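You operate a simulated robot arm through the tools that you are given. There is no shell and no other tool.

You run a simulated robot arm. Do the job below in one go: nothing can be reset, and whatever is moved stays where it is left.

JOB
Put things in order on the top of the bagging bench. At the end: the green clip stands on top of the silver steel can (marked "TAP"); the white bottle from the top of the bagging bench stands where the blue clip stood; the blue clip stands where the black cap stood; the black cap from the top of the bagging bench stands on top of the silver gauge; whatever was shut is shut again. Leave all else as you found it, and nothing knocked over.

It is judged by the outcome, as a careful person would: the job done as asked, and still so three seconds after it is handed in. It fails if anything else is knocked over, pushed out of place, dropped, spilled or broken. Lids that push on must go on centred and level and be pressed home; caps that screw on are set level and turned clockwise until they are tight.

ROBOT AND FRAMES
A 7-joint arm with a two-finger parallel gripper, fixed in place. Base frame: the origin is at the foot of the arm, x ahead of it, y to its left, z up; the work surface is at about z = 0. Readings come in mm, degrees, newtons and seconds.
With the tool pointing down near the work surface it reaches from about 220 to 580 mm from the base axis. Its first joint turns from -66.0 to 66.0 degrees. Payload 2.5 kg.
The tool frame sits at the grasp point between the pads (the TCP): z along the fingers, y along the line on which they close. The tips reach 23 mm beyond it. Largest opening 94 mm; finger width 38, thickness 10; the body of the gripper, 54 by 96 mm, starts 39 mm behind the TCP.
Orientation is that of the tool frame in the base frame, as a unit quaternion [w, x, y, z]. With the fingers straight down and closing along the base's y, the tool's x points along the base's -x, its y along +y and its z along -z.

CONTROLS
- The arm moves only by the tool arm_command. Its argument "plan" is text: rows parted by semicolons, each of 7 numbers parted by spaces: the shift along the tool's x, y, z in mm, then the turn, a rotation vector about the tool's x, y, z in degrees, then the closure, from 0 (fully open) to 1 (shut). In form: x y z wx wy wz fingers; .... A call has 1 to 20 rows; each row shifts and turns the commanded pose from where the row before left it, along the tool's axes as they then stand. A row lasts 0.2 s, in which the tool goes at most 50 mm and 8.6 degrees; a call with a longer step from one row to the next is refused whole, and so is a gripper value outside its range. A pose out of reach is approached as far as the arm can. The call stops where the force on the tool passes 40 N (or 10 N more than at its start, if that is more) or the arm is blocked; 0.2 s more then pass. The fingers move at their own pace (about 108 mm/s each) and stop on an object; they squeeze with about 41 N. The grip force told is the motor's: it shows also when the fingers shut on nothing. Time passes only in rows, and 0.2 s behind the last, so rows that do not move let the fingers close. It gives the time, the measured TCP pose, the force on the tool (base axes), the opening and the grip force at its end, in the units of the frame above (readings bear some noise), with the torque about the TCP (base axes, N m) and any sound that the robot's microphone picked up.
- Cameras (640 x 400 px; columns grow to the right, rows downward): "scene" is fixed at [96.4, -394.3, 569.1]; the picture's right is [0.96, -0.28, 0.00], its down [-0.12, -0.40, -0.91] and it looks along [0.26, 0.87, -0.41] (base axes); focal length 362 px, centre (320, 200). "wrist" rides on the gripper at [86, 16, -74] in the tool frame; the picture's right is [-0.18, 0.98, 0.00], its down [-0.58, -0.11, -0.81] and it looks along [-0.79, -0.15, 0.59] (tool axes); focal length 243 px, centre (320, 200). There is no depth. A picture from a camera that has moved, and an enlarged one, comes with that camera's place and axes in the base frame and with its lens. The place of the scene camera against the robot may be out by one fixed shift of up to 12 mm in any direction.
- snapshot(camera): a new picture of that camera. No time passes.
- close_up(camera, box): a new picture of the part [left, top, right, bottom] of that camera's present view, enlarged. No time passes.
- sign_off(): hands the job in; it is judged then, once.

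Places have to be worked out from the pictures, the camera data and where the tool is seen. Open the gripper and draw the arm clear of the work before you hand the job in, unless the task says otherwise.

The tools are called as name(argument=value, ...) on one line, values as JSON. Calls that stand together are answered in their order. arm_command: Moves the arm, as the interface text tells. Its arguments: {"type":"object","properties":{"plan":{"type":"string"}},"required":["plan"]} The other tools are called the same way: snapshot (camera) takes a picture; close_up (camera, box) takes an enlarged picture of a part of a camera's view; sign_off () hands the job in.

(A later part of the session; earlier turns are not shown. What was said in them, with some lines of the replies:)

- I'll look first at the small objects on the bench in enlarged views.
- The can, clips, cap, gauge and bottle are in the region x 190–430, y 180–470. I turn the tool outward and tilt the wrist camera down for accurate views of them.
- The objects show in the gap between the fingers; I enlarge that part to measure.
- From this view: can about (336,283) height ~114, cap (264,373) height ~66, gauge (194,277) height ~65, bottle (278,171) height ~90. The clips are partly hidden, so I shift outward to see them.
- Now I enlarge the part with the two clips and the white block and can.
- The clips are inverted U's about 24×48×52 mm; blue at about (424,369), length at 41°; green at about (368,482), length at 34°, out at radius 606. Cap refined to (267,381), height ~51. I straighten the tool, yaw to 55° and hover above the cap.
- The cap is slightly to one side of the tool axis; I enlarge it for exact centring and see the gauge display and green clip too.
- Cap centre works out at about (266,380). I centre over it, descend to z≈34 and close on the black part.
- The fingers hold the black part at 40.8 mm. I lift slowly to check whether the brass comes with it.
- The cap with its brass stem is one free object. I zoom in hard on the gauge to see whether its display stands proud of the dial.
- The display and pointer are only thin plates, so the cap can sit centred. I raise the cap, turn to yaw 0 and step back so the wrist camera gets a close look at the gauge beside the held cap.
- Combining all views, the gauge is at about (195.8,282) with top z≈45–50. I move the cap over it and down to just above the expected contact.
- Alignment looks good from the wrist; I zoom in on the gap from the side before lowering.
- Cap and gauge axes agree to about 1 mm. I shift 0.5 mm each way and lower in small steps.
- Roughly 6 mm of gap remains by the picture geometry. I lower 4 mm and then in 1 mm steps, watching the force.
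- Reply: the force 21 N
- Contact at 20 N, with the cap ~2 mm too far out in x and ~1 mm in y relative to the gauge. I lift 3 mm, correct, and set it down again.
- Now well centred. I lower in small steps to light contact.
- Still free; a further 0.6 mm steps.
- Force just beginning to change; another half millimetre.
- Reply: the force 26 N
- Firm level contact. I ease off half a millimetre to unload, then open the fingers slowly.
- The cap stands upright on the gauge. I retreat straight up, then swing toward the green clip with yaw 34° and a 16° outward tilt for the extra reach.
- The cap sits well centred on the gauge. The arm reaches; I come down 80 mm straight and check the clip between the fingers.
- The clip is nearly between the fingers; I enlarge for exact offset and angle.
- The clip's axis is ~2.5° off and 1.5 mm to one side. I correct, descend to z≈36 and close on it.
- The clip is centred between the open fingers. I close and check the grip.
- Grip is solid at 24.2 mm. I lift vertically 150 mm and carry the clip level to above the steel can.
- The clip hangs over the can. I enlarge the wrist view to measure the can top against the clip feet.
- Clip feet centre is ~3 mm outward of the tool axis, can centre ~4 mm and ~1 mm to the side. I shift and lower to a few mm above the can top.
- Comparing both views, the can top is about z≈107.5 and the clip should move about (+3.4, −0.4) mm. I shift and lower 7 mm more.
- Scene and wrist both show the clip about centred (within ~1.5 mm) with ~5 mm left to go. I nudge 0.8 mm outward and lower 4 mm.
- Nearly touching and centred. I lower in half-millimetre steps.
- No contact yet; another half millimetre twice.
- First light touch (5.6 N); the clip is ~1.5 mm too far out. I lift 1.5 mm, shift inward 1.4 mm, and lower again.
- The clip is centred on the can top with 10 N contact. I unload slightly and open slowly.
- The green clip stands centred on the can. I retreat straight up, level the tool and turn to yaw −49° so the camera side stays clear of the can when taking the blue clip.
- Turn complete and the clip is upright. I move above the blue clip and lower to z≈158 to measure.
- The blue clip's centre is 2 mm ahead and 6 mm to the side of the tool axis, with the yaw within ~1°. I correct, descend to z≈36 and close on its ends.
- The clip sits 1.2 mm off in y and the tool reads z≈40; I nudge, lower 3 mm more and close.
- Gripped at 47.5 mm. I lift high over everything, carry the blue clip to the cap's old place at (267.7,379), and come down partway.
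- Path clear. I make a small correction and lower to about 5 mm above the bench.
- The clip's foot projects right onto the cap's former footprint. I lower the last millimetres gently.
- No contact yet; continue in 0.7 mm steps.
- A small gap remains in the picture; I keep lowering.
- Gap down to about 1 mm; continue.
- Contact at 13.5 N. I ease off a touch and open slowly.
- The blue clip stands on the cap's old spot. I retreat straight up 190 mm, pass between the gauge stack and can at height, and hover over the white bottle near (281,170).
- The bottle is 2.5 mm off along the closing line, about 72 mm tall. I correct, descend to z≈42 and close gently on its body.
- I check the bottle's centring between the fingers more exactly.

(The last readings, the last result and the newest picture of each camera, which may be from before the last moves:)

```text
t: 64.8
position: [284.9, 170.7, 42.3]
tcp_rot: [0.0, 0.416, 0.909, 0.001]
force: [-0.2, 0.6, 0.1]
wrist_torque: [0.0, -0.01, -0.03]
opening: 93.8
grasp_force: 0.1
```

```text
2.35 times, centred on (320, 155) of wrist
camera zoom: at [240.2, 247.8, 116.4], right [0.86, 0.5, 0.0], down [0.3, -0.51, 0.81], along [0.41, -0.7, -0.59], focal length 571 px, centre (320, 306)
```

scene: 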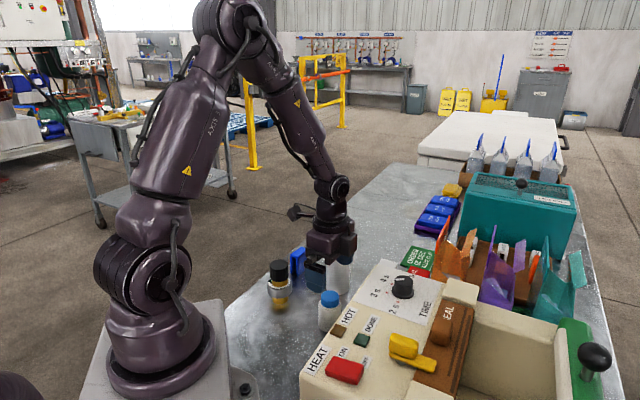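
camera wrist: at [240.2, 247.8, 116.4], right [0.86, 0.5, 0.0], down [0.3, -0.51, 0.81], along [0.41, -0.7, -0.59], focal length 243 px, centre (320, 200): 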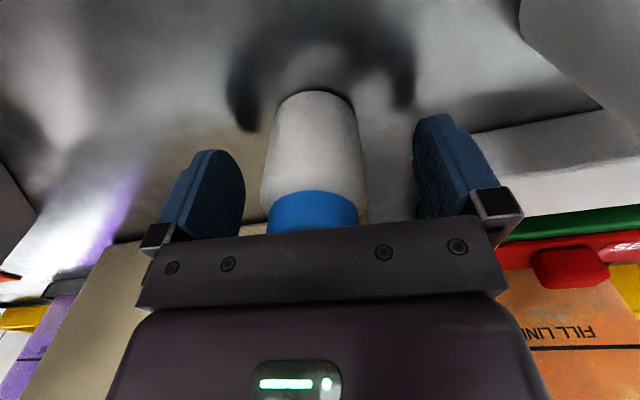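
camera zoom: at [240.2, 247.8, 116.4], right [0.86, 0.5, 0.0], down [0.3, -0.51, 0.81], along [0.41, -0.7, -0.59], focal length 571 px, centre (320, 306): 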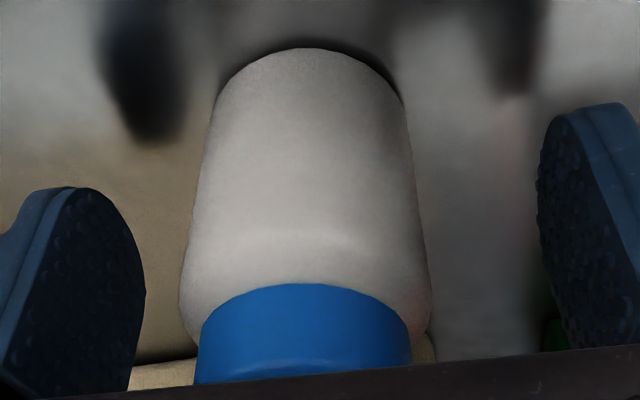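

The bottle is ~2.7 mm toward the −y finger; I shift and close slowly.

arm_command(plan="0 -2.7 0 0 0 0 0; 0 0 0 0 0 0 0; 0 0 0 0 0 0 0.2; 0 0 0 0 0 0 0.35; 0 0 0 0 0 0 0.5; 0 0 0 0 0 0 0.6; 0 0 0 0 0 0 0.6; 0 0 0 0 0 0 0.6")

snapshot(camera="wrist")

```text
t: 66.6
position: [283.2, 168.7, 43.5]
tcp_rot: [0.0, 0.416, 0.909, 0.0]
force: [1.6, 0.1, 2.3]
wrist_torque: [-0.01, 0.01, -0.02]
opening: 46.6
grasp_force: 40.6
```

```text
taken
camera wrist: at [238.2, 245.2, 117.2], right [0.86, 0.5, 0.0], down [0.3, -0.51, 0.81], along [0.41, -0.7, -0.59], focal length 243 px, centre (320, 200)
```

wrist: 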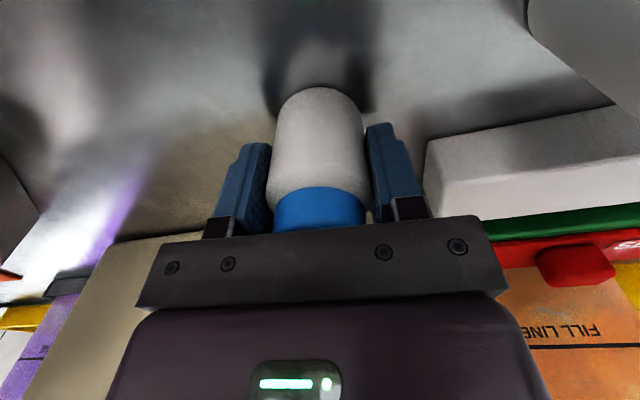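

Gripped at 46.6 mm. I lift 200 mm, carry the bottle over the can at safe height to the blue clip's old place and come down to ~40 mm above the bench.

arm_command(plan="0 0 -10 0 0 0 0.6; 0 0 -40 0 0 0 0.6; 0 0 -50 0 0 0 0.6; 0 0 -50 0 0 0 0.6; 0 0 -50 0 0 0 0.6; 9.58 39.8 0 0 0 0 0.6; 9.58 39.8 0 0 0 0 0.6; 9.58 39.8 0 0 0 0 0.6; 9.58 39.8 0 0 0 0 0.6; 9.58 39.8 0 0 0 0 0.6; 9.58 39.8 0 0 0 0 0.6; 0 0 0 0 0 0 0.6; 0 0 40 0 0 0 0.6; 0 0 40 0 0 0 0.6; 0 0 40 0 0 0 0.6; 0 0 40 0 0 0 0.6; 0 0 0 0 0 0 0.6; 0 0 0 0 0 0 0.6")

snapshot(camera="wrist")

snapshot(camera="scene")

close_up(camera="scene", box=[300, 190, 420, 290])

```text
t: 70.4
position: [424.6, 372.4, 83.0]
tcp_rot: [0.0, 0.417, 0.909, -0.001]
force: [0.1, 0.7, -1.0]
wrist_torque: [0.02, -0.03, -0.02]
opening: 46.7
grasp_force: 40.7
```

```text
taken
camera wrist: at [378.8, 449.9, 156.8], right [0.86, 0.5, 0.0], down [0.3, -0.51, 0.81], along [0.41, -0.7, -0.59], focal length 243 px, centre (320, 200)
```

wrist: 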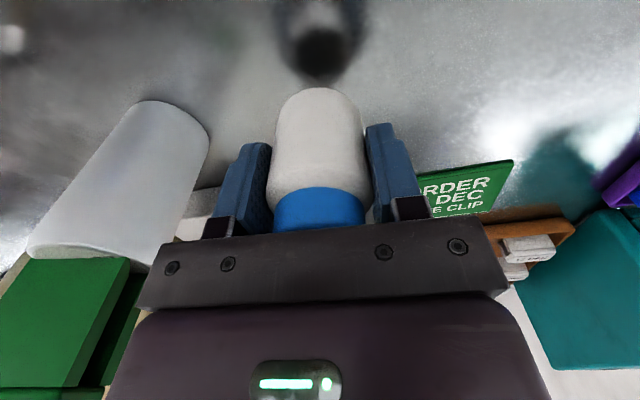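

```text
taken
```

scene: 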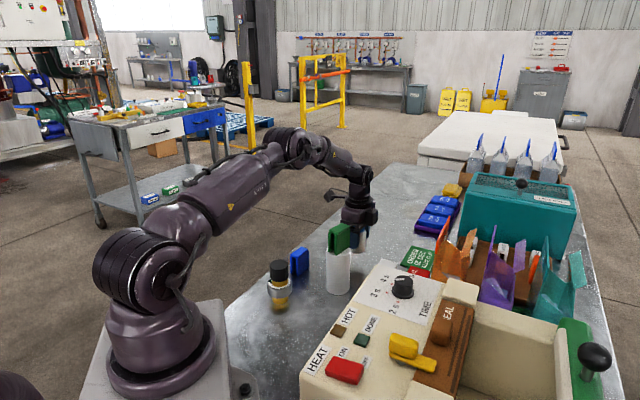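

```text
4.00 times, centred on (360, 240) of scene
camera zoom: at [96.4, -394.3, 569.1], right [0.96, -0.28, 0.0], down [-0.12, -0.4, -0.91], along [0.26, 0.87, -0.41], focal length 1450 px, centre (160, 40)
```

zoom: 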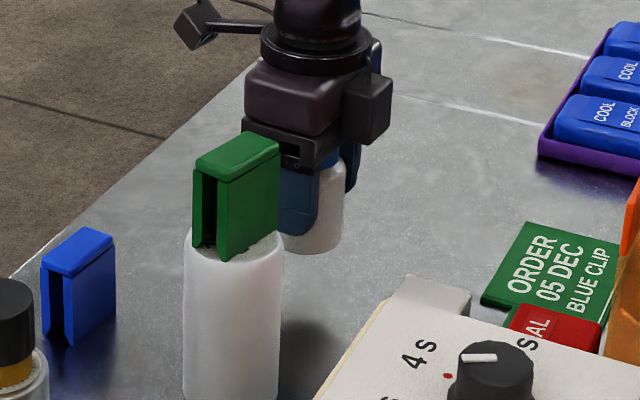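

Readings suggest y may be a couple of mm high; I lower 30 mm and re-read.

arm_command(plan="0 0 15 0 0 0 0.6; 0 0 15 0 0 0 0.6; 0 0 0 0 0 0 0.6; 0 0 0 0 0 0 0.6; 0 0 0 0 0 0 0.6")

close_up(camera="scene", box=[260, 220, 380, 310])

snapshot(camera="wrist")

```text
t: 71.6
position: [425.5, 371.9, 52.1]
tcp_rot: [-0.001, 0.416, 0.909, 0.0]
force: [-0.3, -0.2, -1.4]
wrist_torque: [-0.03, 0.02, 0.0]
opening: 46.8
grasp_force: 40.8
```

```text
4.44 times, centred on (320, 265) of scene
camera zoom: at [96.4, -394.3, 569.1], right [0.96, -0.28, 0.0], down [-0.12, -0.4, -0.91], along [0.26, 0.87, -0.41], focal length 1611 px, centre (320, -89)
```

zoom: 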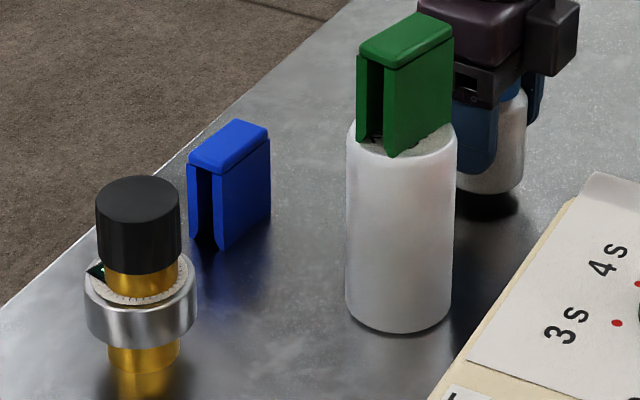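

```text
taken
camera wrist: at [380.5, 447.9, 126.4], right [0.86, 0.5, 0.0], down [0.3, -0.51, 0.81], along [0.41, -0.7, -0.59], focal length 243 px, centre (320, 200)
```

wrist: 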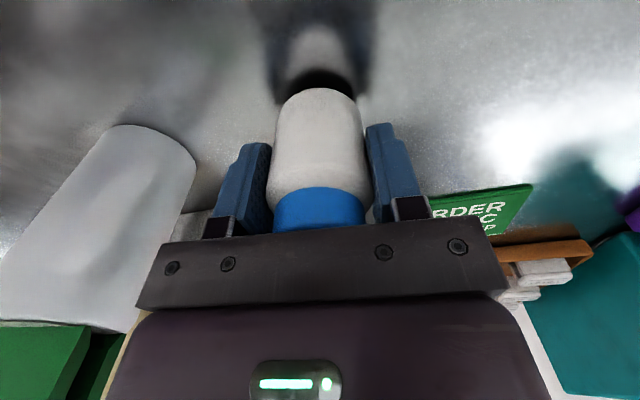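

I zoom in on the bottle's base to compare its projected place with the clip's former footprint (centre near column 357.9, row 263 in the scene picture).

close_up(camera="scene", box=[340, 235, 380, 275])

```text
10.00 times, centred on (360, 255) of scene
camera zoom: at [96.4, -394.3, 569.1], right [0.96, -0.28, 0.0], down [-0.12, -0.4, -0.91], along [0.26, 0.87, -0.41], focal length 3624 px, centre (-80, -350)
```

zoom: 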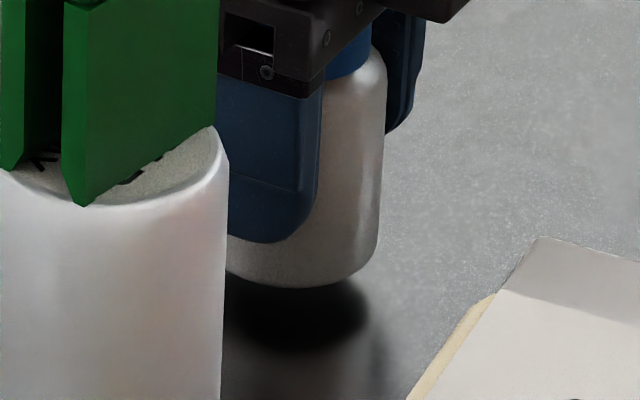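

All cues say the bottle is about 3 mm too far in +y. I shift (0,−3) and lower 6 mm, then compare again.

arm_command(plan="-2.27 -1.96 0 0 0 0 0.6; 0 0 6 0 0 0 0.6; 0 0 0 0 0 0 0.6; 0 0 0 0 0 0 0.6")

close_up(camera="scene", box=[340, 235, 380, 275])

snapshot(camera="wrist")

```text
t: 72.6
position: [425.1, 368.3, 48.4]
tcp_rot: [0.0, 0.416, 0.909, 0.0]
force: [0.7, -1.2, -1.1]
wrist_torque: [-0.01, -0.01, 0.02]
opening: 46.6
grasp_force: 41.7
```

```text
10.00 times, centred on (360, 255) of scene
camera zoom: at [96.4, -394.3, 569.1], right [0.96, -0.28, 0.0], down [-0.12, -0.4, -0.91], along [0.26, 0.87, -0.41], focal length 3624 px, centre (-80, -350)
```

zoom: 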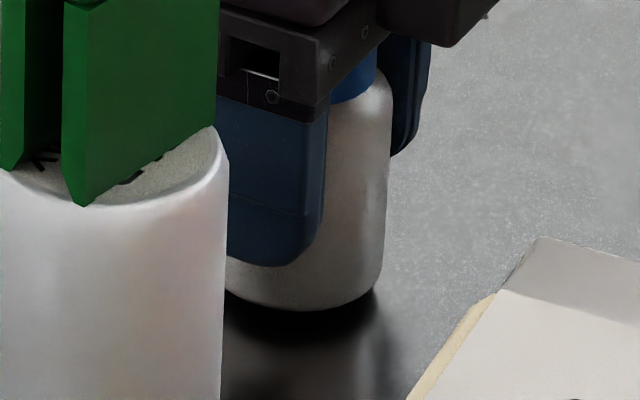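

```text
taken
camera wrist: at [380.8, 444.3, 121.3], right [0.86, 0.5, 0.0], down [0.3, -0.51, 0.81], along [0.4, -0.7, -0.59], focal length 243 px, centre (320, 200)
```

wrist: 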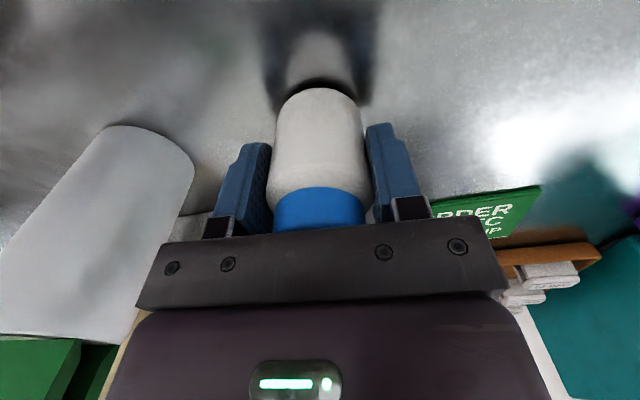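

The bottle now matches the clip's place within ~2 mm; I shift −1.2 mm in x and lower gently.

arm_command(plan="0.78 -0.91 0 0 0 0 0.6; 0 0 1.5 0 0 0 0.6; 0 0 0 0 0 0 0.6; 0 0 0 0 0 0 0.6")

```text
t: 73.6
position: [423.9, 368.2, 45.3]
tcp_rot: [0.0, 0.417, 0.909, 0.0]
force: [-0.2, 0.3, -0.9]
wrist_torque: [-0.02, 0.0, 0.01]
opening: 46.6
grasp_force: 41.3
```

No contact yet; small steps further.

arm_command(plan="0 0 0.6 0 0 0 0.6; 0 0 0 0 0 0 0.6; 0 0 0.6 0 0 0 0.6; 0 0 0 0 0 0 0.6; 0 0 0 0 0 0 0.6")

```text
t: 74.8
position: [423.4, 367.2, 45.1]
tcp_rot: [0.0, 0.416, 0.909, 0.0]
force: [0.2, -0.1, -0.6]
wrist_torque: [0.01, 0.01, 0.01]
opening: 46.7
grasp_force: 41.1
```

arm_command(plan="0 0 0.6 0 0 0 0.6; 0 0 0 0 0 0 0.6; 0 0 0 0 0 0 0.6")

close_up(camera="scene", box=[340, 235, 380, 275])

```text
t: 75.6
position: [423.8, 366.3, 43.7]
tcp_rot: [0.0, 0.415, 0.91, 0.0]
force: [-0.3, 1.0, -1.6]
wrist_torque: [0.03, 0.0, 0.02]
opening: 46.6
grasp_force: 41.1
```

```text
10.00 times, centred on (360, 255) of scene
camera zoom: at [96.4, -394.3, 569.1], right [0.96, -0.28, 0.0], down [-0.12, -0.4, -0.91], along [0.26, 0.87, -0.41], focal length 3624 px, centre (-80, -350)
```

zoom: 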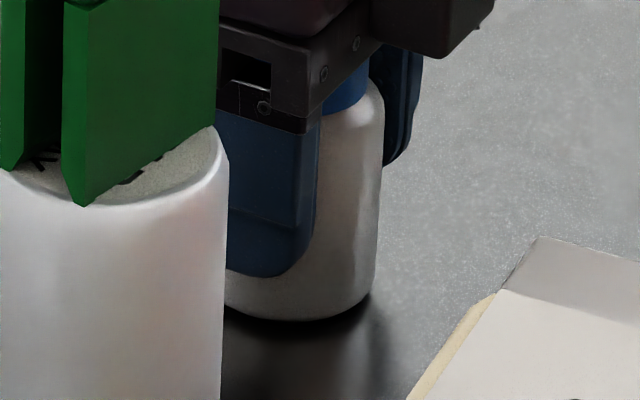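

The footprint matches the target in the scene view. I continue down to contact.

arm_command(plan="0 0 0.6 0 0 0 0.6; 0 0 0 0 0 0 0.6; 0 0 0 0 0 0 0.6")

```text
t: 76.4
position: [423.5, 368.0, 43.9]
tcp_rot: [0.0, 0.417, 0.909, 0.0]
force: [0.4, -0.4, -0.8]
wrist_torque: [0.0, 0.01, -0.03]
opening: 46.6
grasp_force: 40.7
```

arm_command(plan="0 0 0.6 0 0 0 0.6; 0 0 0 0 0 0 0.6; 0 0 0 0 0 0 0.6")

```text
t: 77.2
position: [420.8, 367.8, 43.4]
tcp_rot: [0.001, 0.416, 0.909, 0.0]
force: [-0.7, -0.7, 1.8]
wrist_torque: [-0.09, 0.04, 0.02]
opening: 46.2
grasp_force: 41.5
```

First touch; another 0.4 mm to confirm.

arm_command(plan="0 0 0.4 0 0 0 0.6; 0 0 0 0 0 0 0.6; 0 0 0 0 0 0 0.6")

close_up(camera="scene", box=[340, 235, 380, 275])

```text
t: 78.0
position: [422.3, 369.3, 44.6]
tcp_rot: [0.0, 0.417, 0.909, 0.0]
force: [-1.8, 0.5, 6.2]
wrist_torque: [-0.06, 0.12, -0.01]
opening: 46.5
grasp_force: 41.1
```

```text
10.00 times, centred on (360, 255) of scene
camera zoom: at [96.4, -394.3, 569.1], right [0.96, -0.28, 0.0], down [-0.12, -0.4, -0.91], along [0.26, 0.87, -0.41], focal length 3624 px, centre (-80, -350)
```

zoom: 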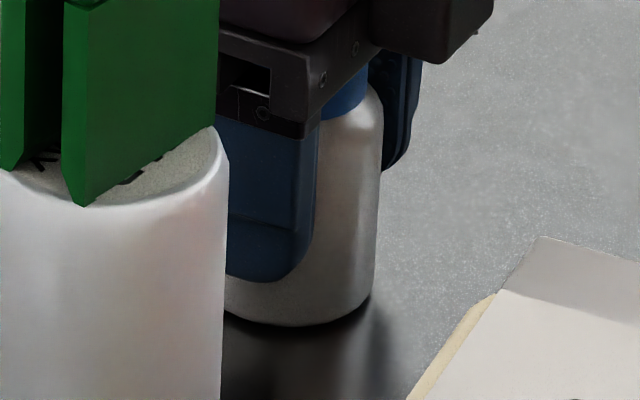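

Contact, and the bottle's footprint centre matches the clip's former one. I open slowly.

arm_command(plan="0 0 0 0 0 0 0.45; 0 0 0 0 0 0 0.3; 0 0 0 0 0 0 0.1; 0 0 0 0 0 0 0; 0 0 0 0 0 0 0")

snapshot(camera="wrist")

close_up(camera="scene", box=[340, 225, 380, 265])

```text
t: 79.2
position: [423.8, 367.6, 43.3]
tcp_rot: [0.0, 0.417, 0.909, 0.0]
force: [-0.5, 0.7, 0.2]
wrist_torque: [0.03, 0.01, 0.02]
opening: 94.0
grasp_force: 0.1
```

```text
taken
camera wrist: at [378.3, 443.6, 117.0], right [0.86, 0.5, 0.0], down [0.3, -0.51, 0.81], along [0.41, -0.7, -0.59], focal length 243 px, centre (320, 200)
```

wrist: 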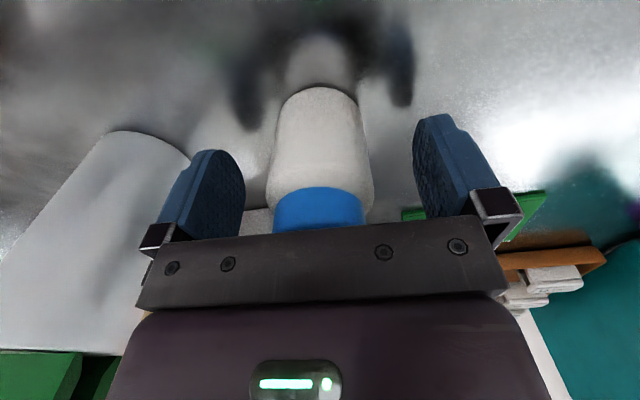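

```text
10.00 times, centred on (360, 245) of scene
camera zoom: at [96.4, -394.3, 569.1], right [0.96, -0.28, 0.0], down [-0.12, -0.4, -0.91], along [0.26, 0.87, -0.41], focal length 3624 px, centre (-80, -250)
```

zoom: 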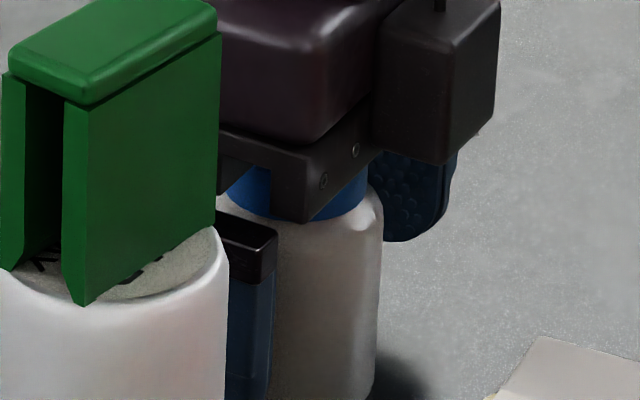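

The bottle stands free. I retreat straight up and draw the arm back to about its starting position.

arm_command(plan="0 0 -30 0 0 0 0; 0 0 -45 0 0 0 0; 0 0 -50 0 0 0 0; 0 0 -50 0 0 0 0; 0 0 -50 0 0 0 0; 0 0 -50 0 0 0 0; -12.4 -40 0 0 0 0 0; -12.4 -40 0 0 0 0 0; -12.4 -40 0 0 0 0 0; -12.4 -40 0 0 0 0 0; -12.4 -40 0 0 0 0 0; -12.4 -40 0 0 0 0 0; 0 0 -20 0 0 0 0; 0 0 0 0 0 0 0; 0 0 0 0 0 0 0")

snapshot(camera="scene")

close_up(camera="scene", box=[260, 220, 380, 310])

close_up(camera="scene", box=[380, 130, 640, 300])

```text
t: 82.4
position: [291.2, 152.3, 339.8]
tcp_rot: [0.0, 0.417, 0.909, 0.0]
force: [-0.3, -0.9, -1.0]
wrist_torque: [0.03, 0.03, -0.01]
opening: 93.9
grasp_force: 0.1
```

```text
taken
```

scene: 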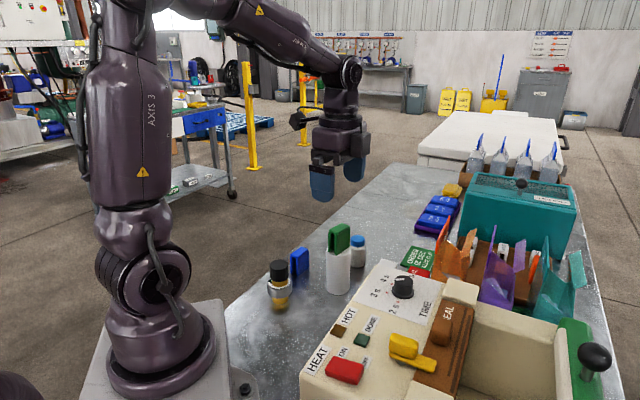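

```text
4.44 times, centred on (320, 265) of scene
camera zoom: at [96.4, -394.3, 569.1], right [0.96, -0.28, 0.0], down [-0.12, -0.4, -0.91], along [0.26, 0.87, -0.41], focal length 1611 px, centre (320, -89)
```

zoom: 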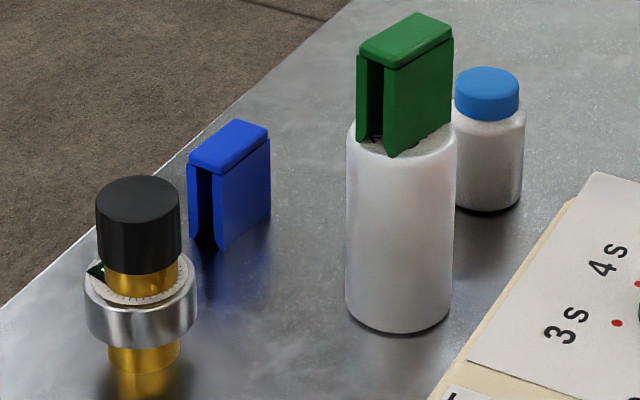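

```text
2.35 times, centred on (510, 215) of scene
camera zoom: at [96.4, -394.3, 569.1], right [0.96, -0.28, 0.0], down [-0.12, -0.4, -0.91], along [0.26, 0.87, -0.41], focal length 853 px, centre (-127, 165)
```

zoom: 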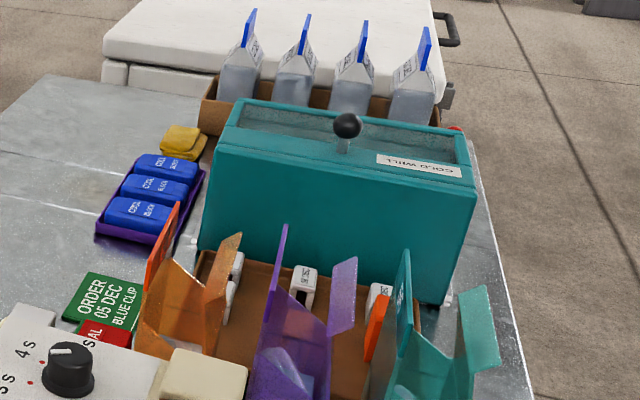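

The final pictures show every item upright in its place: the cap on the gauge, the blue clip on the cap's old spot, the green clip on the TAP can, and the bottle on the blue clip's old spot. The rest of the bench looks unchanged, the gripper is open and the arm is clear, so I hand in.

sign_off()

```text
The job is handed in.
```

The job is done and handed in. All four items are upright where you asked:

- **Green clip:** it stands centred on top of the silver "TAP" can.
- **White bottle:** it stands where the blue clip stood. By my measurements it is within about 3 mm of the clip's old position.
- **Blue clip:** it stands where the black cap stood, facing the same way as before.
- **Black cap:** it stands centred on top of the silver gauge. Its brass stem is part of the cap, so both moved together.

I opened and closed nothing, so nothing needed shutting again. In the last pictures the rest of the bench looks unchanged and nothing was knocked over. The gripper is open and the arm is back near its starting position.
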